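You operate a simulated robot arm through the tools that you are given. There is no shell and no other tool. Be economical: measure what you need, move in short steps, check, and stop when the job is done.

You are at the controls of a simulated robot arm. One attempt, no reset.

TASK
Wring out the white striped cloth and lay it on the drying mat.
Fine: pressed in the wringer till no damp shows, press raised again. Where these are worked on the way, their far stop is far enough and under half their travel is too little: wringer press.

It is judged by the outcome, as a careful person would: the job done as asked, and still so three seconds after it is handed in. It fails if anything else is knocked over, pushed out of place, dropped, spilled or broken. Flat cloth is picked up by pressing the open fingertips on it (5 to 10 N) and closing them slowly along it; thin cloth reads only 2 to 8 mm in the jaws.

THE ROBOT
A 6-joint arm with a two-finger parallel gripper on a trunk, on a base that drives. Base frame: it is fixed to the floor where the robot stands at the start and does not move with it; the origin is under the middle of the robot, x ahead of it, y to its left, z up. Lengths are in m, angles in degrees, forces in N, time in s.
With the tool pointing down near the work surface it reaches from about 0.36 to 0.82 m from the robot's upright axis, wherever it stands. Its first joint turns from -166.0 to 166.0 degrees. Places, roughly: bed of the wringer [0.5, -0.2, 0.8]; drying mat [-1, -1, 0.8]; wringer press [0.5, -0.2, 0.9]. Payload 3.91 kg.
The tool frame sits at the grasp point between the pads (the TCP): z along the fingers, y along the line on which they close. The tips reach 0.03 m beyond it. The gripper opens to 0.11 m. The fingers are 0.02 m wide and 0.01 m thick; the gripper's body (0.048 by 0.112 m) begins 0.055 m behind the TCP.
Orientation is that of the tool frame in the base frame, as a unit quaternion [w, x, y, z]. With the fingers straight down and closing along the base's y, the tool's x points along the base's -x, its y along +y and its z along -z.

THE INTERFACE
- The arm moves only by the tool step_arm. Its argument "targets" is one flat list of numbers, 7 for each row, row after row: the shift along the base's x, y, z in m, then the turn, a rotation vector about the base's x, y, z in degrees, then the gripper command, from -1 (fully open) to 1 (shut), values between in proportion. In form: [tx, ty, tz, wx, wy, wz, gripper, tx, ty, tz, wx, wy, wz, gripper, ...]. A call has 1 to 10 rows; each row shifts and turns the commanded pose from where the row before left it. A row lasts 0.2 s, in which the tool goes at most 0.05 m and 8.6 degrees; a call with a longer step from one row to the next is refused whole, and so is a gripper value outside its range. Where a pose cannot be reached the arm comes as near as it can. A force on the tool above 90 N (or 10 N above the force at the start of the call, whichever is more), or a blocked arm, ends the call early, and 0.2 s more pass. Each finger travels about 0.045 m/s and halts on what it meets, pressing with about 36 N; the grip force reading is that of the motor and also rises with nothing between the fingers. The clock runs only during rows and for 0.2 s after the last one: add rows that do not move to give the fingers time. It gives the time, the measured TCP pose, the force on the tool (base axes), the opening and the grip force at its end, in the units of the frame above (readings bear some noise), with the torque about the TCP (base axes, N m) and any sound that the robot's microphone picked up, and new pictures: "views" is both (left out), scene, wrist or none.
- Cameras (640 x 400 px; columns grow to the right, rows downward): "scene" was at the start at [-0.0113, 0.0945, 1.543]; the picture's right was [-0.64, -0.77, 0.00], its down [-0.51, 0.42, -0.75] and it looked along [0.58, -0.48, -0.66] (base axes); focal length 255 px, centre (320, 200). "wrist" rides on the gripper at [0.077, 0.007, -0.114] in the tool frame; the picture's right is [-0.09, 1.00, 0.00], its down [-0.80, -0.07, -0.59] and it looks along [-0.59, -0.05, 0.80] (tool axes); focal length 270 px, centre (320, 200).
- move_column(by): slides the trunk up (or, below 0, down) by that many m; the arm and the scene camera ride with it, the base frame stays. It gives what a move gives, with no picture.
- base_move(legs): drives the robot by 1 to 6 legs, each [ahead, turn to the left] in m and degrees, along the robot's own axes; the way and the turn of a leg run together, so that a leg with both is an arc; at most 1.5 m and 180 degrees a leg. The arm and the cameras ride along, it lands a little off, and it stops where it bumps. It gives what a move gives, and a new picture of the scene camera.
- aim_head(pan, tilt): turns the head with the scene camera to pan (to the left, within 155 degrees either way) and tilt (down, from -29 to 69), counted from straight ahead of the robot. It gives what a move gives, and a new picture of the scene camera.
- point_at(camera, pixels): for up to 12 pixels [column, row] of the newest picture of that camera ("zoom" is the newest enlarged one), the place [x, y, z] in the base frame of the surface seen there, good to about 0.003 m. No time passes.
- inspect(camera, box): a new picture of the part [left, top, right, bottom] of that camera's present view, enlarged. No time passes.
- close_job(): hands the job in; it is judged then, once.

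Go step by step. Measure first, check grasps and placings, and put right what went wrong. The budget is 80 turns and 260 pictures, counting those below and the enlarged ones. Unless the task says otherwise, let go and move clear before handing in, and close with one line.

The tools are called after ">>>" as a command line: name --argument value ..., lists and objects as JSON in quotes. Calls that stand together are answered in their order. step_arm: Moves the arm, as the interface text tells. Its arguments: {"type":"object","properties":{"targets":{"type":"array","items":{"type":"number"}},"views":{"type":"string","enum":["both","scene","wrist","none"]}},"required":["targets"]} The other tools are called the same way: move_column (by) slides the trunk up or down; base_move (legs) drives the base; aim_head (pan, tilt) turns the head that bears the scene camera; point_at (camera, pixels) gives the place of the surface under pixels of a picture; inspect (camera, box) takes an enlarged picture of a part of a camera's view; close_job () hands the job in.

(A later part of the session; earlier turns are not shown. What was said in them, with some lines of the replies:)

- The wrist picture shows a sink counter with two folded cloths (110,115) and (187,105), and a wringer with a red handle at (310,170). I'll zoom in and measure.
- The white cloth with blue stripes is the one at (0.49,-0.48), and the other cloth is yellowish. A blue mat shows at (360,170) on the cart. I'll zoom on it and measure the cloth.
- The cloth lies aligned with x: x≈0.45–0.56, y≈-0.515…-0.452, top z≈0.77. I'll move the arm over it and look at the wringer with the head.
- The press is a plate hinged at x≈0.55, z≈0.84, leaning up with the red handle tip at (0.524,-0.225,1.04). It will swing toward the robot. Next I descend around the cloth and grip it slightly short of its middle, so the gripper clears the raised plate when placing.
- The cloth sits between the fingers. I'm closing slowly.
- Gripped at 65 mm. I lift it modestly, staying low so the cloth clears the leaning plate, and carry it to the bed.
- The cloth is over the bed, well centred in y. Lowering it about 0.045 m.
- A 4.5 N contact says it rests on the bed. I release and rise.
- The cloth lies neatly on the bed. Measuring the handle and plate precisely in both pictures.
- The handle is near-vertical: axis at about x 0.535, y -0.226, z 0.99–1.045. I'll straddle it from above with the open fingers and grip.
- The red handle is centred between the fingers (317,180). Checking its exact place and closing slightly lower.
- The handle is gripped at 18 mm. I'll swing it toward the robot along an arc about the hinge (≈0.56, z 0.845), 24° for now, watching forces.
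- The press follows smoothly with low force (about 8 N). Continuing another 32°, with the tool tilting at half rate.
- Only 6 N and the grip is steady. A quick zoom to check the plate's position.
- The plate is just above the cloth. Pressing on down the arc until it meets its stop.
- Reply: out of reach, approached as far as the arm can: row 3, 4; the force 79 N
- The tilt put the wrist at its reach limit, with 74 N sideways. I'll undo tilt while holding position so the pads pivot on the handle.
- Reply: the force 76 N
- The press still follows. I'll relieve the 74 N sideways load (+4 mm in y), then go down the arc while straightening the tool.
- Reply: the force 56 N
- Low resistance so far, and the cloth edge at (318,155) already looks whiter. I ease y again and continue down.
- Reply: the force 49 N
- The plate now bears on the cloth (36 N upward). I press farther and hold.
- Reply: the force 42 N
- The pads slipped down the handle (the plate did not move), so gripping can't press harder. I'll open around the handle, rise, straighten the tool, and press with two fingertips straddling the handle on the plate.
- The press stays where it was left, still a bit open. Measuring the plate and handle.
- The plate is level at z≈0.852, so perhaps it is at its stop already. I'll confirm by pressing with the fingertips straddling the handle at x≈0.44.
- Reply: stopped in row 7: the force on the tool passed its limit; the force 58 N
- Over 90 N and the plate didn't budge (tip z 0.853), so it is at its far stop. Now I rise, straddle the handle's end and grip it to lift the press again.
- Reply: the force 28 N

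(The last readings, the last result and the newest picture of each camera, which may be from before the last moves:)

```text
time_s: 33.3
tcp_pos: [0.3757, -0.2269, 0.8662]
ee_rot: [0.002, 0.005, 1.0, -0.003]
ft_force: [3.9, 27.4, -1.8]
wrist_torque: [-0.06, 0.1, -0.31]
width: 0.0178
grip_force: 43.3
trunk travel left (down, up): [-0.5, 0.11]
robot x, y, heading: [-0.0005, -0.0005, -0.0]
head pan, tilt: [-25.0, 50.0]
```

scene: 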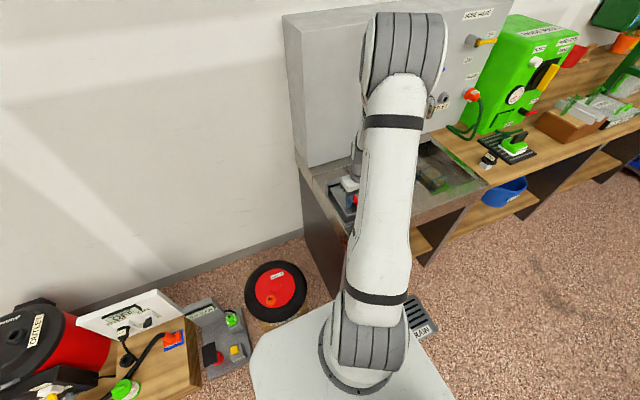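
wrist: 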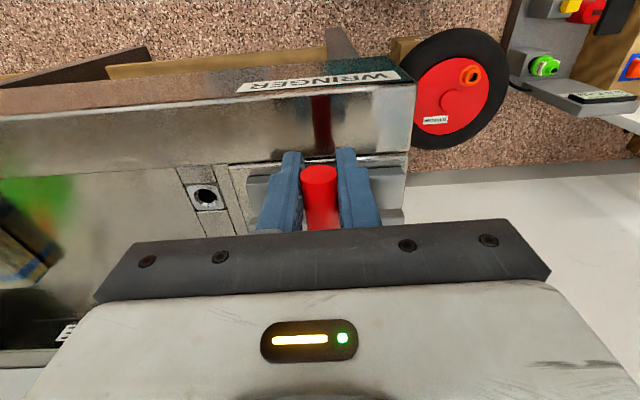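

The handle is gripped again. From the two cap positions the hinge works out at (0.554, 0.8425); I lift along that arc, first half.

>>> step_arm --targets '[0.0012, 0.0015, 0.009, 0, 0, 0, 1, 0.0025, 0, 0.0095, 0, 0, 0, 1, 0.0036, 0, 0.012, 0, 0, 0, 1, 0.0042, 0, 0.0118, 0, 0, 0, 1, 0.0053, 0, 0.0115, 0, 0, 0, 1, 0.0058, 0, 0.011, 0, 0, 0, 1, 0.0068, 0, 0.0106, 0, 0, 0, 1, 0.0073, 0, 0.0102, 0, 0, 0, 1, 0, 0, 0, 0, 0, 0, 1]'

>>> inspect --camera "scene" --box '[310, 130, 410, 220]'

```text
time_s: 35.3
tcp_pos: [0.4121, -0.2274, 0.9507]
ee_rot: [0.005, 0.005, 1.0, -0.005]
ft_force: [-18.2, 11.3, 4.6]
wrist_torque: [-0.07, 1.15, -0.04]
width: 0.018
grip_force: 45.0
trunk travel left (down, up): [-0.5, 0.11]
robot x, y, heading: [0.0006, 0.0009, 0.1]
head pan, tilt: [-25.0, 50.0]
```

scene: 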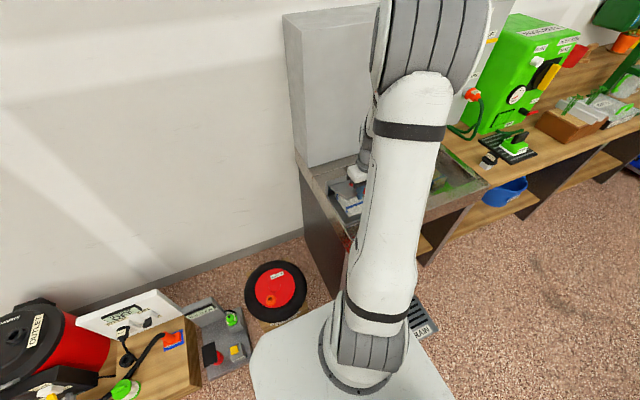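
wrist: 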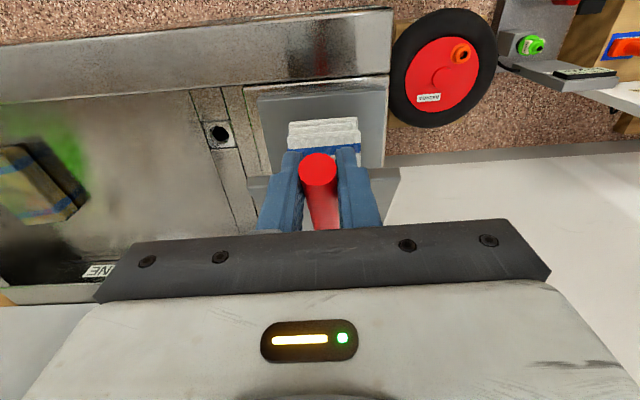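

```text
4.44 times, centred on (360, 175) of scene
```

zoom: 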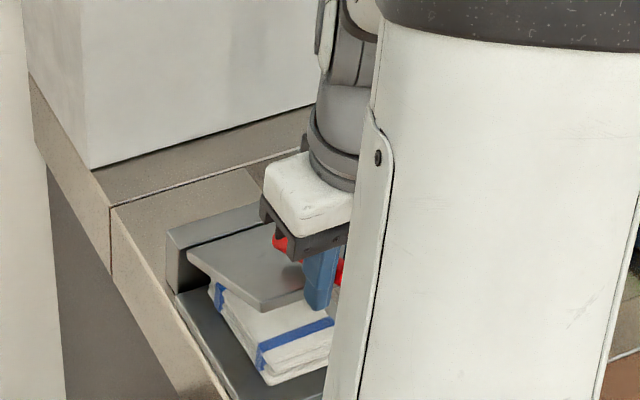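

The cloth now looks bright white, so the press worked. Continuing to raise the press to its open stop.

>>> step_arm --targets '[0.0082, 0, 0.0096, 0, 0, 0, 1, 0.0087, 0, 0.009, 0, 0, 0, 1, 0.0095, 0, 0.0083, 0, 0, 0, 1, 0.0098, 0, 0.0078, 0, 0, 0, 1, 0.0105, 0, 0.0069, 0, 0, 0, 1, 0.0108, 0, 0.0063, 0, 0, 0, 1, 0.0115, 0, 0.0055, 0, 0, 0, 1, 0.0115, 0, 0.0047, 0, 0, 0, 1, 0.012, 0, 0.0038, 0, 0, 0, 1, 0, 0, 0, 0, 0, 0, 1]'

>>> inspect --camera "scene" --box '[310, 130, 410, 220]'

```text
time_s: 37.5
tcp_pos: [0.503, -0.2288, 1.0154]
ee_rot: [0.007, 0.005, 1.0, -0.005]
ft_force: [-18.3, -2.9, 24.3]
wrist_torque: [0.92, 1.58, 0.36]
width: 0.0176
grip_force: 44.8
trunk travel left (down, up): [-0.5, 0.11]
robot x, y, heading: [0.0012, -0.0018, 0.1]
head pan, tilt: [-25.0, 50.0]
```

scene: 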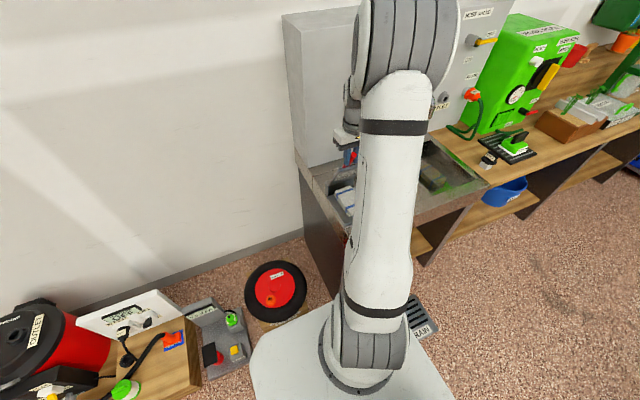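
wrist: 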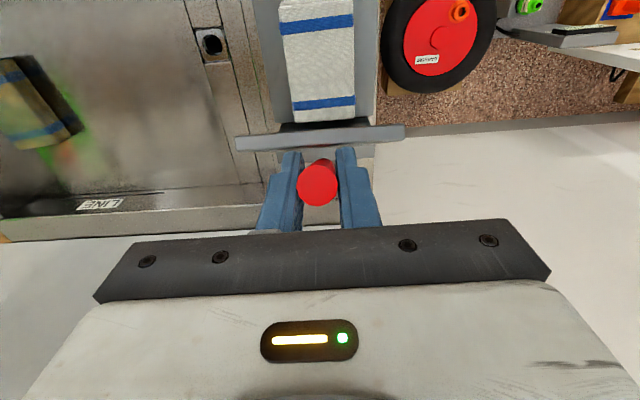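

```text
4.44 times, centred on (360, 175) of scene
```

zoom: 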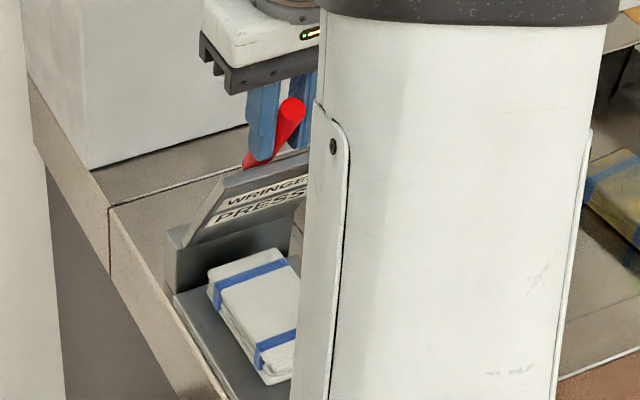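

The cloth is all white. The plate still leans about 25°, so I continue the last bit in +x until the stop pushes back.

>>> step_arm --targets '[0.008, 0, 0.005, 0, 0, 0, 1, 0.009, 0, 0.003, 0, 0, 0, 1, 0.009, 0, 0.002, 0, 0, 0, 1, 0.006, 0, 0.001, 0, 0, 0, 1, 0.004, 0, 0, 0, 0, 0, 1, 0, 0, 0, 0, 0, 0, 1]'

>>> inspect --camera "scene" --box '[310, 130, 410, 220]'

```text
time_s: 38.9
tcp_pos: [0.5396, -0.2298, 1.0236]
ee_rot: [0.004, 0.006, 1.0, -0.003]
ft_force: [-15.0, -6.5, -2.1]
wrist_torque: [0.98, 1.07, 0.26]
width: 0.0178
grip_force: 45.0
trunk travel left (down, up): [-0.5, 0.11]
robot x, y, heading: [0.0019, -0.0024, -0.2]
head pan, tilt: [-25.0, 50.0]
```

scene: 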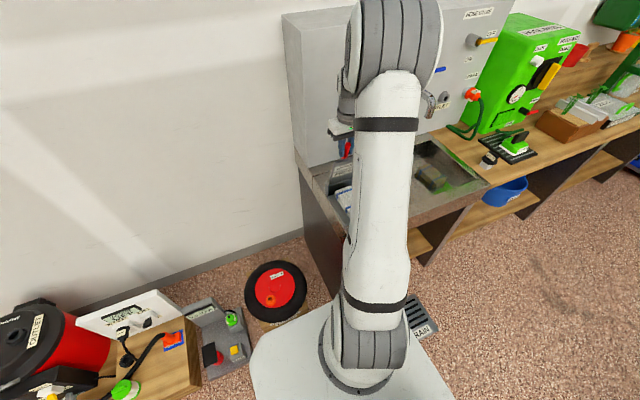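
wrist: 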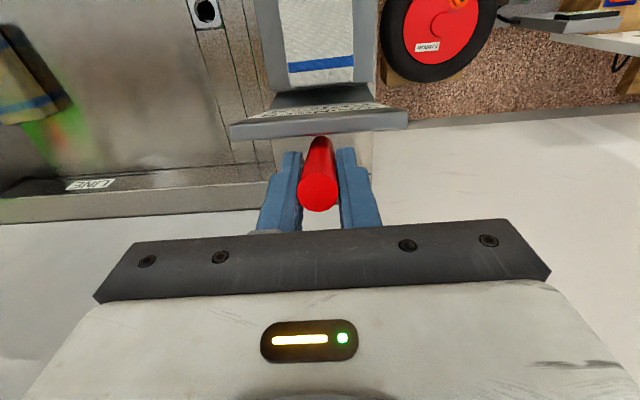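

```text
4.44 times, centred on (360, 175) of scene
```

zoom: 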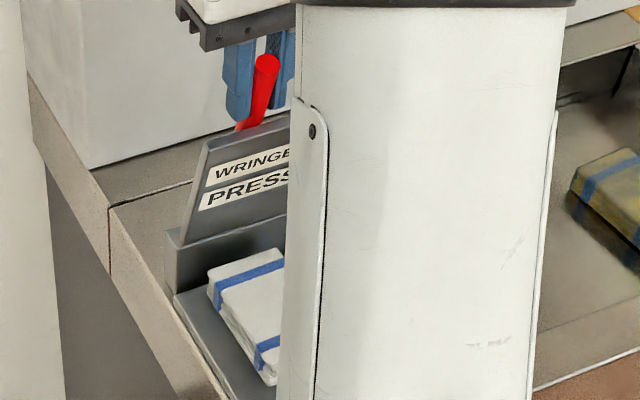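

Nearly upright. Checking the handle cap against its original place (0.528, 1.043).

>>> point_at --camera "wrist" --pixels '[[318, 193], [235, 130], [405, 125], [319, 170]]'

>>> step_arm --targets '[0.004, 0, 0, 0, 0, 0, 1, 0.004, 0, 0, 0, 0, 0, 1, 0.004, 0, 0, 0, 0, 0, 1, 0, 0, 0, 0, 0, 0, 1]' --views "wrist"

```text
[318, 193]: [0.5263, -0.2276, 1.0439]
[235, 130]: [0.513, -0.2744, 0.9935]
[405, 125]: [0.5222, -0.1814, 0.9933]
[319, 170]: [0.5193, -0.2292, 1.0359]
```

```text
time_s: 39.9
tcp_pos: [0.5489, -0.23, 1.0239]
ee_rot: [0.004, 0.006, 1.0, -0.002]
ft_force: [-36.5, -7.9, -3.5]
wrist_torque: [-0.17, 0.91, 0.08]
width: 0.0173
grip_force: 45.2
trunk travel left (down, up): [-0.5, 0.11]
robot x, y, heading: [-0.0002, 0.0, 0.0]
head pan, tilt: [-25.0, 50.0]
```

wrist: 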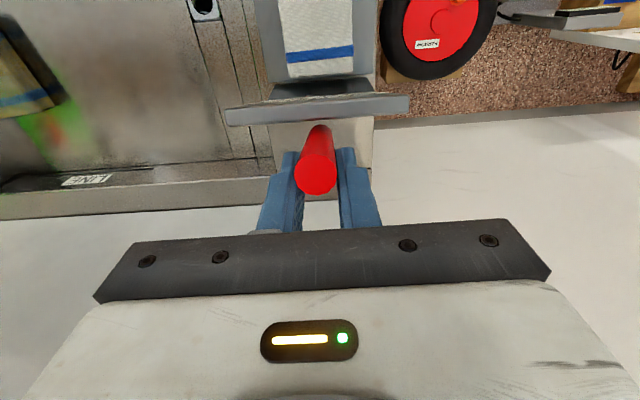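

It's at the open stop (cap back to its start place, 36 N resisting). Releasing and rising off.

>>> step_arm --targets '[0, 0, 0, 0, 0, 0, 0.4, 0, 0, 0, 0, 0, 0, -0.2, 0, 0, 0, 0, 0, 0, -0.4, 0, 0, 0.035, 0, 0, 0, -0.5, 0, 0, 0.045, 0, 0, 0, -0.5, -0.02, 0, 0.02, 0, 0, 0, -0.5, -0.045, 0, 0, 0, 0, 0, -0.5, -0.045, 0, 0, 0, 0, 0, -0.5, -0.03, 0, 0, 0, 0, 0, -0.5, 0, 0, 0, 0, 0, 0, -0.5]'

>>> inspect --camera "wrist" --box '[240, 60, 400, 240]'

```text
time_s: 42.1
tcp_pos: [0.4141, -0.2291, 1.1217]
ee_rot: [0.004, 0.005, 1.0, -0.005]
ft_force: [0.0, 0.3, 0.2]
wrist_torque: [-0.02, 0.0, 0.0]
width: 0.0822
grip_force: 0.1
trunk travel left (down, up): [-0.5, 0.11]
robot x, y, heading: [-0.0014, -0.0018, -0.0]
head pan, tilt: [-25.0, 50.0]
```

scene: 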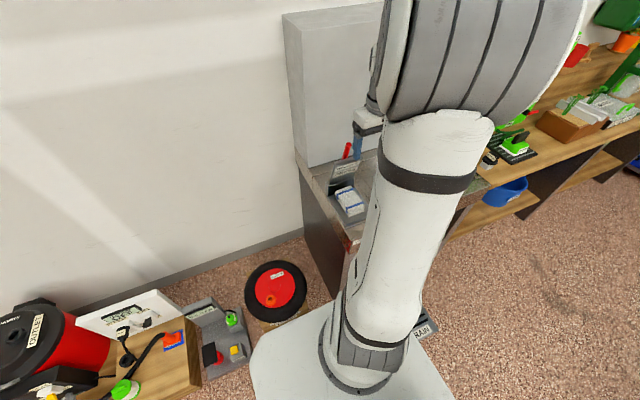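
wrist: 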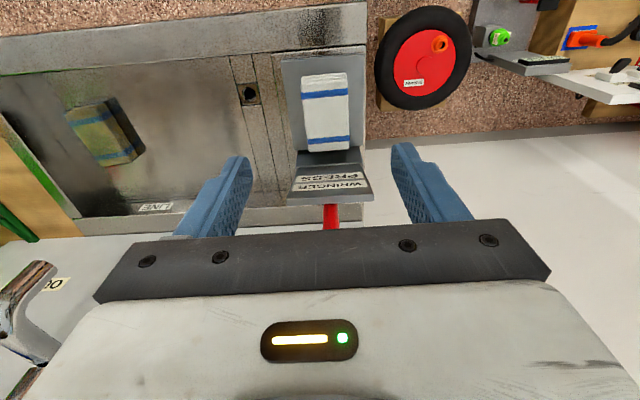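

```text
2.22 times, centred on (320, 150) of wrist
```

zoom: 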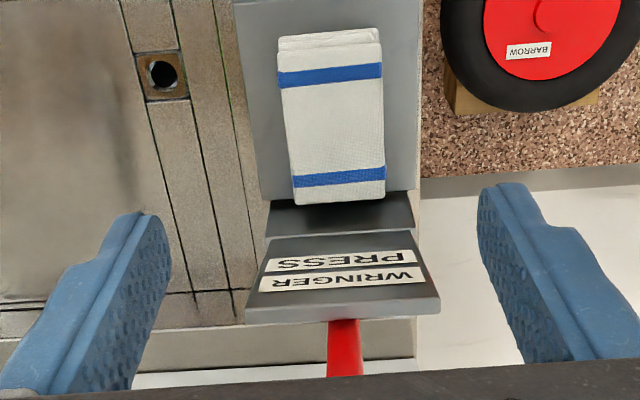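

The cloth is dry and clean, and the press is up. Re-gripping at the same place (x 0.452, TCP z≈0.847).

>>> point_at --camera "wrist" --pixels '[[304, 80], [345, 76], [308, 148], [349, 146], [326, 110]]'

>>> step_arm --targets '[0.02, 0, -0.04, 0, 0, 0, -0.6, 0.018, 0, -0.045, 0, 0, 0, -0.7, 0, 0, -0.045, 0, 0, 0, -0.7, 0, 0, -0.045, 0, 0, 0, -0.7, 0, 0, -0.045, 0, 0, 0, -0.7, 0, 0, -0.035, 0, 0, 0, -0.7, 0, 0, -0.018, 0, 0, 0, -0.7, 0, 0, 0, 0, 0, 0, -0.7]' --views "wrist"

```text
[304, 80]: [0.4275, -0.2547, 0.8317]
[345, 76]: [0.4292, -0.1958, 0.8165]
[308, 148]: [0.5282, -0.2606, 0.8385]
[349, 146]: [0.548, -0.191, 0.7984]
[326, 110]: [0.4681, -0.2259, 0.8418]
```

```text
time_s: 43.9
tcp_pos: [0.4526, -0.2277, 0.8495]
ee_rot: [0.004, 0.006, 1.0, -0.003]
ft_force: [-0.4, 0.1, 0.2]
wrist_torque: [-0.03, 0.05, 0.03]
width: 0.0936
grip_force: 0.0
trunk travel left (down, up): [-0.5, 0.11]
robot x, y, heading: [0.0016, 0.0029, 0.1]
head pan, tilt: [-25.0, 50.0]
```

wrist: 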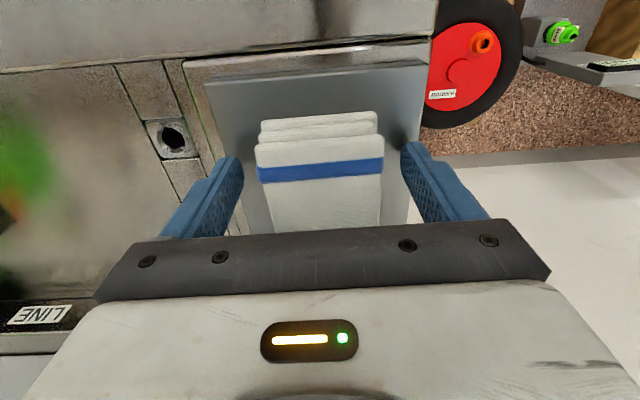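

Fingers straddle the cloth. Closing, then lifting while drawing back from the leaning plate.

>>> step_arm --targets '[0, 0, 0, 0, 0, 0, -0.1, 0, 0, 0, 0, 0, 0, 0.3, 0, 0, 0, 0, 0, 0, 0.5, 0, 0, 0, 0, 0, 0, 0.5, -0.003, 0, 0.02, 0, 0, 0, 0.5, -0.02, 0, 0.025, 0, 0, 0, 0.5, -0.03, 0, 0.03, 0, 0, 0, 0.5, -0.02, 0, 0.045, 0, 0, 0, 0.5, 0, 0, 0.045, 0, 0, 0, 0.5, 0, 0, 0.045, 0, 0, 0, 0.5]'

```text
time_s: 46.1
tcp_pos: [0.377, -0.2273, 1.0606]
ee_rot: [0.003, 0.005, 1.0, -0.004]
ft_force: [-0.7, 0.7, -1.6]
wrist_torque: [0.02, 0.03, -0.01]
width: 0.0653
grip_force: 35.9
trunk travel left (down, up): [-0.5, 0.11]
robot x, y, heading: [0.0, -0.0018, 0.1]
head pan, tilt: [-25.0, 50.0]
```

scene: 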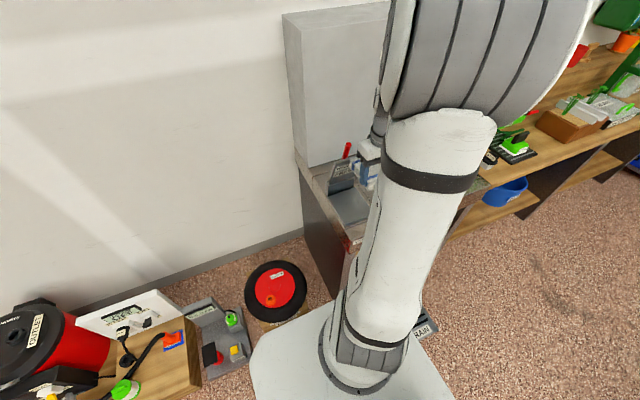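
wrist: 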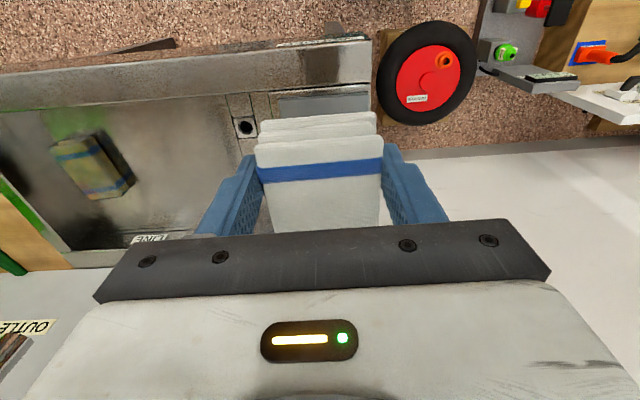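

The cloth is held (65 mm, 36 N). Before driving I look behind and toward the mat.

>>> aim_head --pan -150 --tilt 40

>>> aim_head --pan 140 --tilt 40

```text
time_s: 48.1
tcp_pos: [0.3778, -0.2286, 1.0597]
ee_rot: [0.005, 0.005, 1.0, -0.004]
ft_force: [0.3, -0.4, -0.1]
wrist_torque: [0.0, 0.0, -0.03]
width: 0.0653
grip_force: 36.0
trunk travel left (down, up): [-0.5, 0.11]
robot x, y, heading: [-0.0009, -0.0037, 0.1]
head pan, tilt: [-150.0, 40.0]
```

scene: 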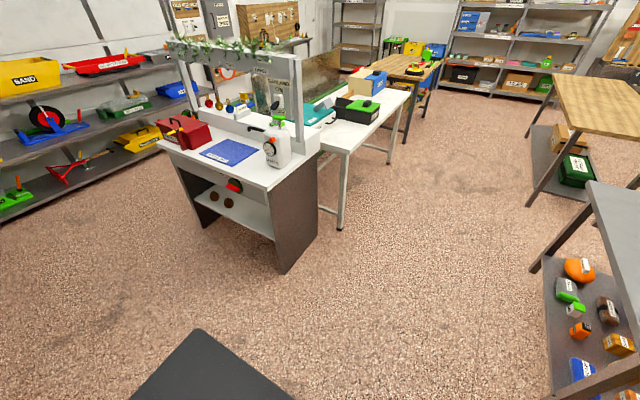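

```text
time_s: 52.1
tcp_pos: [0.3772, -0.2279, 1.0602]
ee_rot: [0.005, 0.005, 1.0, -0.004]
ft_force: [0.3, -0.5, -0.4]
wrist_torque: [-0.01, 0.0, 0.0]
width: 0.065
grip_force: 35.7
trunk travel left (down, up): [-0.5, 0.11]
robot x, y, heading: [0.0055, 0.0003, 0.1]
head pan, tilt: [140.0, 40.0]
```

scene: 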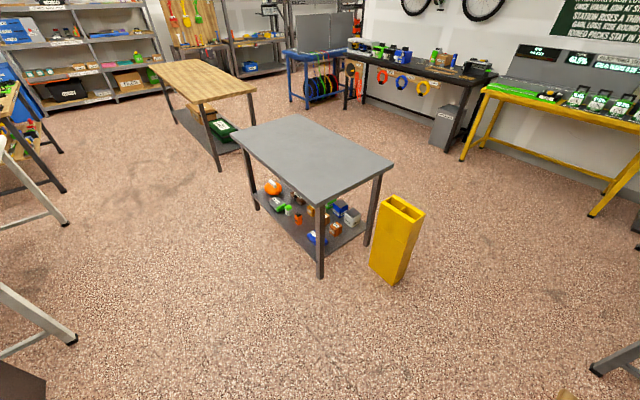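

The floor behind is clear. I back up 0.3 m, turn right 93°, and drive 1.0 m alongside the mat's cart, keeping at x≈-0.35.

>>> base_move --legs '[[-0.3, 0], [0, -93], [1.0, 0]]'

```text
time_s: 62.9
tcp_pos: [-0.5619, -1.3798, 1.0609]
ee_rot: [0.001, 0.718, 0.697, -0.006]
ft_force: [-0.7, 0.1, -1.2]
wrist_torque: [0.04, 0.06, -0.02]
width: 0.0648
grip_force: 36.4
trunk travel left (down, up): [-0.5, 0.11]
robot x, y, heading: [-0.3286, -1.0071, -90.6]
head pan, tilt: [140.0, 40.0]
```

scene: 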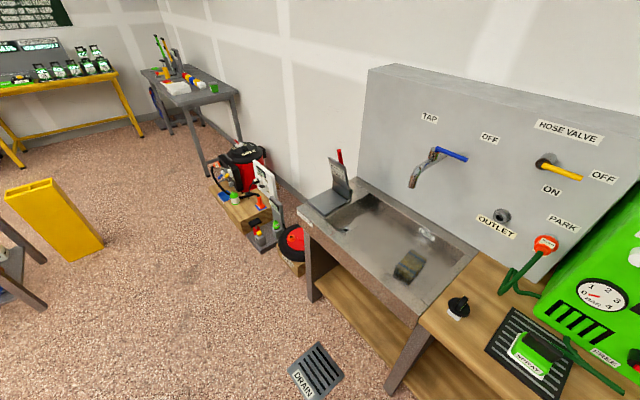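

Landed at (-0.33,-1.01), and the press is seen still up. Now a right turn of 59° brings the tool in front of the mat; then I look at the mat.

>>> base_move --legs '[[0, -59]]'

>>> aim_head --pan -20 --tilt 45

```text
time_s: 65.8
tcp_pos: [-0.7682, -1.0149, 1.0596]
ee_rot: [-0.003, 0.963, 0.27, -0.004]
ft_force: [-0.4, -0.5, 0.0]
wrist_torque: [0.06, -0.02, 0.0]
width: 0.065
grip_force: 36.2
trunk travel left (down, up): [-0.5, 0.11]
robot x, y, heading: [-0.3237, -1.0128, -147.4]
head pan, tilt: [140.0, 40.0]
```

scene: 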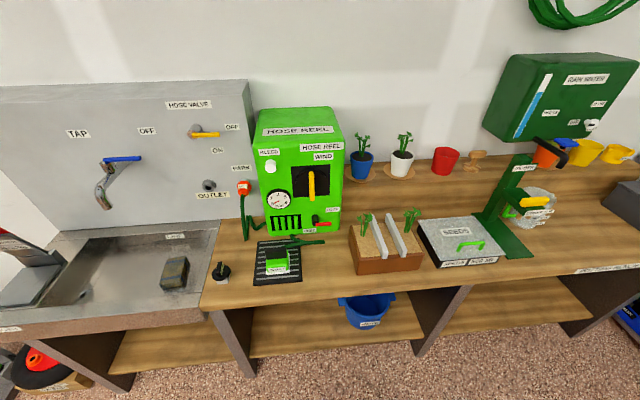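

```text
time_s: 68.3
tcp_pos: [-0.7684, -1.015, 1.0602]
ee_rot: [-0.002, 0.963, 0.269, -0.005]
ft_force: [0.4, 0.2, -0.5]
wrist_torque: [0.02, -0.04, -0.01]
width: 0.065
grip_force: 35.9
trunk travel left (down, up): [-0.5, 0.11]
robot x, y, heading: [-0.324, -1.0131, -147.3]
head pan, tilt: [-20.0, 45.0]
```

scene: 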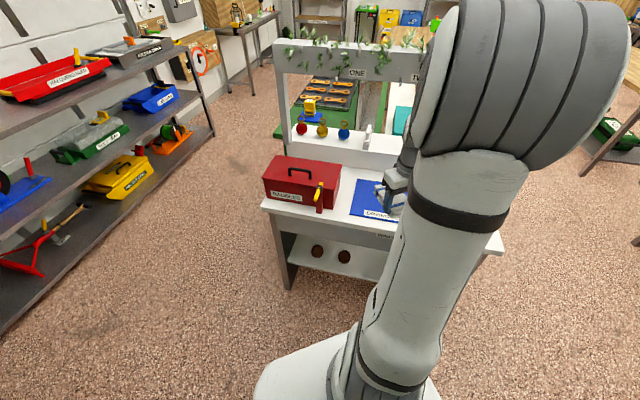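

Arm and mat are clear of each other. I square the tool to the cart (−31° about z) and then measure the mat.

>>> step_arm --targets '[-0.02, 0, 0, 0, 0, -7.9, 0.5, -0.02, 0, 0, 0, 0, -7.9, 0.5, -0.02, 0, 0, 0, 0, -7.9, 0.5, -0.02, 0, 0, 0, 0, -7.6, 0.5, 0, 0, 0, 0, 0, 0, 0.5]'

>>> inspect --camera "scene" --box '[250, 110, 450, 235]'

```text
time_s: 69.5
tcp_pos: [-0.8477, -1.0126, 1.0577]
ee_rot: [-0.003, 1.0, -0.001, -0.004]
ft_force: [-0.6, -0.2, -1.0]
wrist_torque: [0.0, -0.01, -0.02]
width: 0.0648
grip_force: 35.9
trunk travel left (down, up): [-0.5, 0.11]
robot x, y, heading: [-0.321, -1.0151, -147.3]
head pan, tilt: [-20.0, 45.0]
```

scene: 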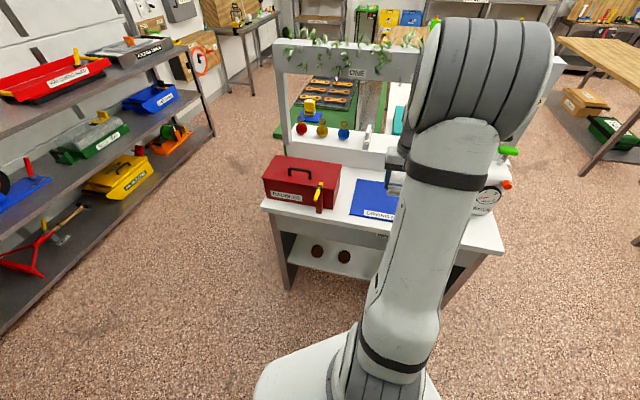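
wrist: 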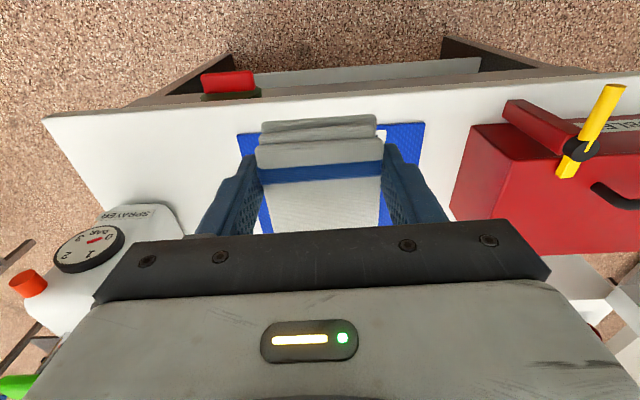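

```text
3.20 times, centred on (350, 172) of scene
```

zoom: 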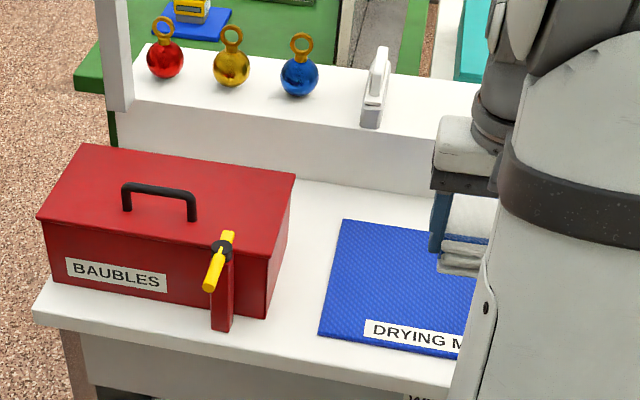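

Measuring mat corners, the riser behind it and the box.

>>> point_at --camera "zoom" --pixels '[[345, 223], [323, 333], [390, 290], [350, 185], [440, 352], [310, 160], [293, 177], [108, 20]]'

>>> point_at --camera "wrist" --pixels '[[243, 138], [420, 127], [265, 215], [410, 150], [70, 240], [140, 215], [500, 150], [250, 150]]'

```text
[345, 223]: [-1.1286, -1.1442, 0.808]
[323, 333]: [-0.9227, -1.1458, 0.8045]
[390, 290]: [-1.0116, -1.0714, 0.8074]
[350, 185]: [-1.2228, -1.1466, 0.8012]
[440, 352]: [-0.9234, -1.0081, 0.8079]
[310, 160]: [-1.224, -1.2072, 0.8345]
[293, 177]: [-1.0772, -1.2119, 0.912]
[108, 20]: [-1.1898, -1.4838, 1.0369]
```

```text
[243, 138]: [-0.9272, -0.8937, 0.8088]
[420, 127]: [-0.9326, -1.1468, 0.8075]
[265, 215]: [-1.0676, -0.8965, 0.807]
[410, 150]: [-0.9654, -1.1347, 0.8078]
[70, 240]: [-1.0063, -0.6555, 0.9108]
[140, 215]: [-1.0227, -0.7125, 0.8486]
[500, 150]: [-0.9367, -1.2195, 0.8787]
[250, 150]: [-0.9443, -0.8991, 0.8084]
```

The mat spans x -1.13…-0.92, y -1.15…-0.885, top z 0.807. The TCP goes to (-1.005,-1.018) and down to about z 0.846.

>>> step_arm --targets '[-0.04, -0.001, 0, 0, 0, 0, 0.5, -0.04, -0.002, -0.01, 0, 0, 0, 0.5, -0.04, -0.002, -0.01, 0, 0, 0, 0.5, -0.037, 0, -0.02, 0, 0, 0, 0.5, 0, 0, -0.04, 0, 0, 0, 0.5, 0, 0, -0.045, 0, 0, 0, 0.5, 0, 0, -0.04, 0, 0, 0, 0.5, 0, 0, -0.02, 0, 0, 0, 0.5, 0, 0, 0, 0, 0, 0, 0.5]'

```text
time_s: 71.5
tcp_pos: [-1.0059, -1.0212, 0.8728]
ee_rot: [-0.004, 1.0, 0.0, -0.005]
ft_force: [1.0, 0.2, -0.2]
wrist_torque: [0.03, -0.04, 0.01]
width: 0.065
grip_force: 35.9
trunk travel left (down, up): [-0.5, 0.11]
robot x, y, heading: [-0.3241, -1.0149, -147.3]
head pan, tilt: [-20.0, 45.0]
```

scene: 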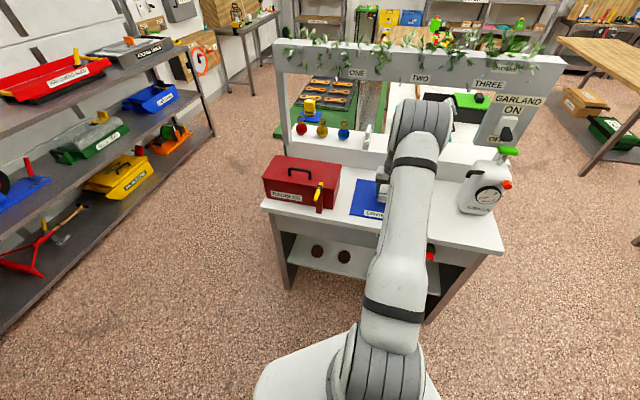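
wrist: 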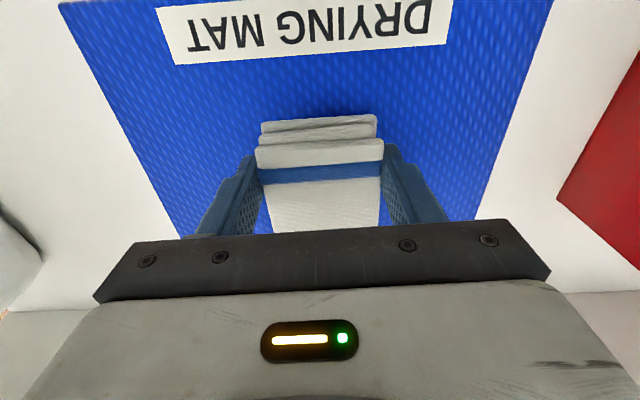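

Well centred over the mat. Lowering the last 26 mm gently until contact.

>>> step_arm --targets '[0, 0, -0.014, 0, 0, 0, 0.5, 0, 0, -0.007, 0, 0, 0, 0.5, 0, 0, -0.004, 0, 0, 0, 0.5, 0, 0, -0.002, 0, 0, 0, 0.5, 0, 0, 0, 0, 0, 0, 0.5]' --views "wrist"

```text
time_s: 72.7
tcp_pos: [-1.0057, -1.02, 0.8465]
ee_rot: [-0.003, 1.0, 0.0, -0.005]
ft_force: [-0.4, 0.2, -0.9]
wrist_torque: [-0.03, 0.01, 0.0]
width: 0.0651
grip_force: 36.2
trunk travel left (down, up): [-0.5, 0.11]
robot x, y, heading: [-0.3268, -1.0178, -147.1]
head pan, tilt: [-20.0, 45.0]
```

wrist: 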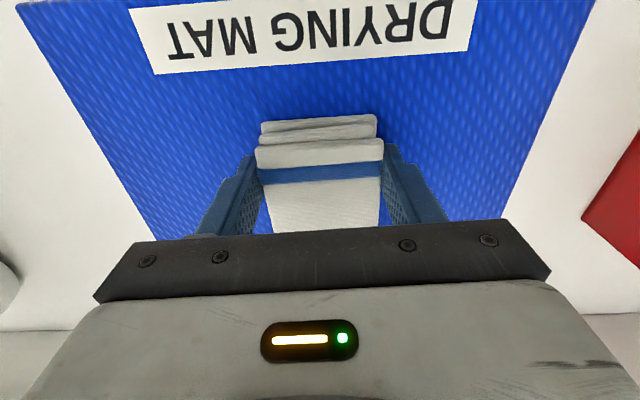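

No contact yet; a few more millimetres.

>>> step_arm --targets '[0, 0, -0.003, 0, 0, 0, 0.5, 0, 0, -0.002, 0, 0, 0, 0.5, 0, 0, 0, 0, 0, 0, 0.5]' --views "none"

```text
time_s: 73.5
tcp_pos: [-1.0061, -1.0199, 0.8462]
ee_rot: [-0.003, 1.0, 0.0, -0.007]
ft_force: [-1.6, -1.2, 23.8]
wrist_torque: [-0.88, -0.1, 0.08]
width: 0.0651
grip_force: 36.1
trunk travel left (down, up): [-0.5, 0.11]
robot x, y, heading: [-0.3234, -1.0148, -147.2]
head pan, tilt: [-20.0, 45.0]
```

Contact (24 N). I ease up a little, release, and rise clear.

>>> step_arm --targets '[0, 0, 0.003, 0, 0, 0, 0.5, 0, 0, 0, 0, 0, 0, 0.1, 0, 0, 0, 0, 0, 0, -0.2, 0, 0, 0, 0, 0, 0, -0.5, 0, 0, 0.03, 0, 0, 0, -0.5, 0, 0, 0.045, 0, 0, 0, -0.5, 0, 0, 0.045, 0, 0, 0, -0.5, 0.04, 0, 0.03, 0, 0, 0, -0.5, 0.045, 0, 0, 0, 0, 0, -0.5, 0.045, 0, 0, 0, 0, 0, -0.5]'

>>> inspect --camera "scene" --box '[250, 110, 450, 235]'

```text
time_s: 75.7
tcp_pos: [-0.8764, -1.0196, 0.9971]
ee_rot: [-0.003, 1.0, 0.0, -0.004]
ft_force: [0.3, -0.8, 0.2]
wrist_torque: [-0.01, -0.02, -0.02]
width: 0.0825
grip_force: 0.1
trunk travel left (down, up): [-0.5, 0.11]
robot x, y, heading: [-0.3218, -1.0134, -147.0]
head pan, tilt: [-20.0, 45.0]
```

scene: 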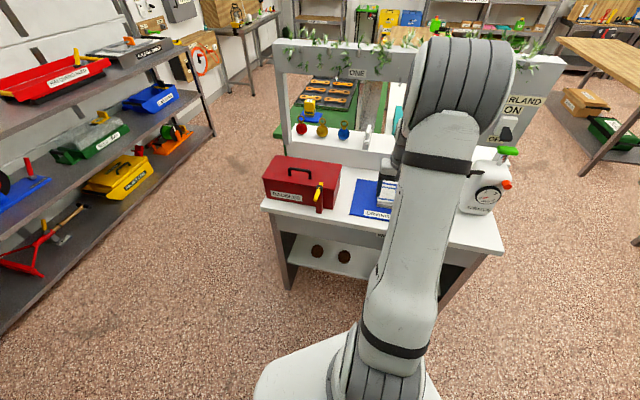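
wrist: 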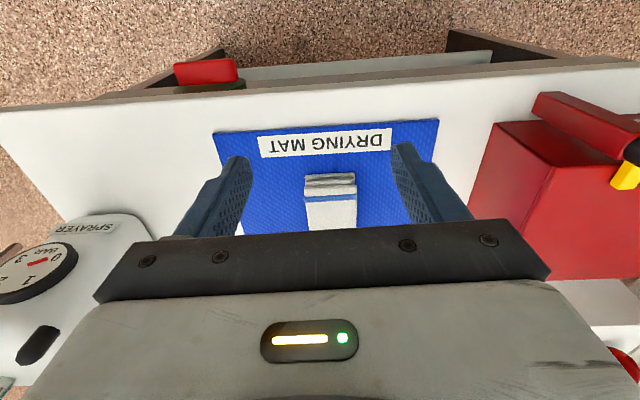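

```text
3.20 times, centred on (350, 172) of scene
```

zoom: 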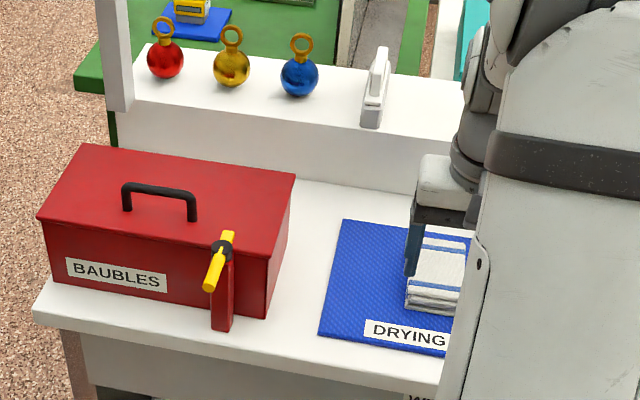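

The cloth rests dry and centred on the mat, nothing else has moved, and the press is up. Handing in.

>>> close_job

```text
The job is handed in.
```

The white striped cloth has been wrung until no damp showed and laid in the middle of the drying mat. The wringer press went down to its far stop and is raised again, and I saw nothing else knocked or moved.
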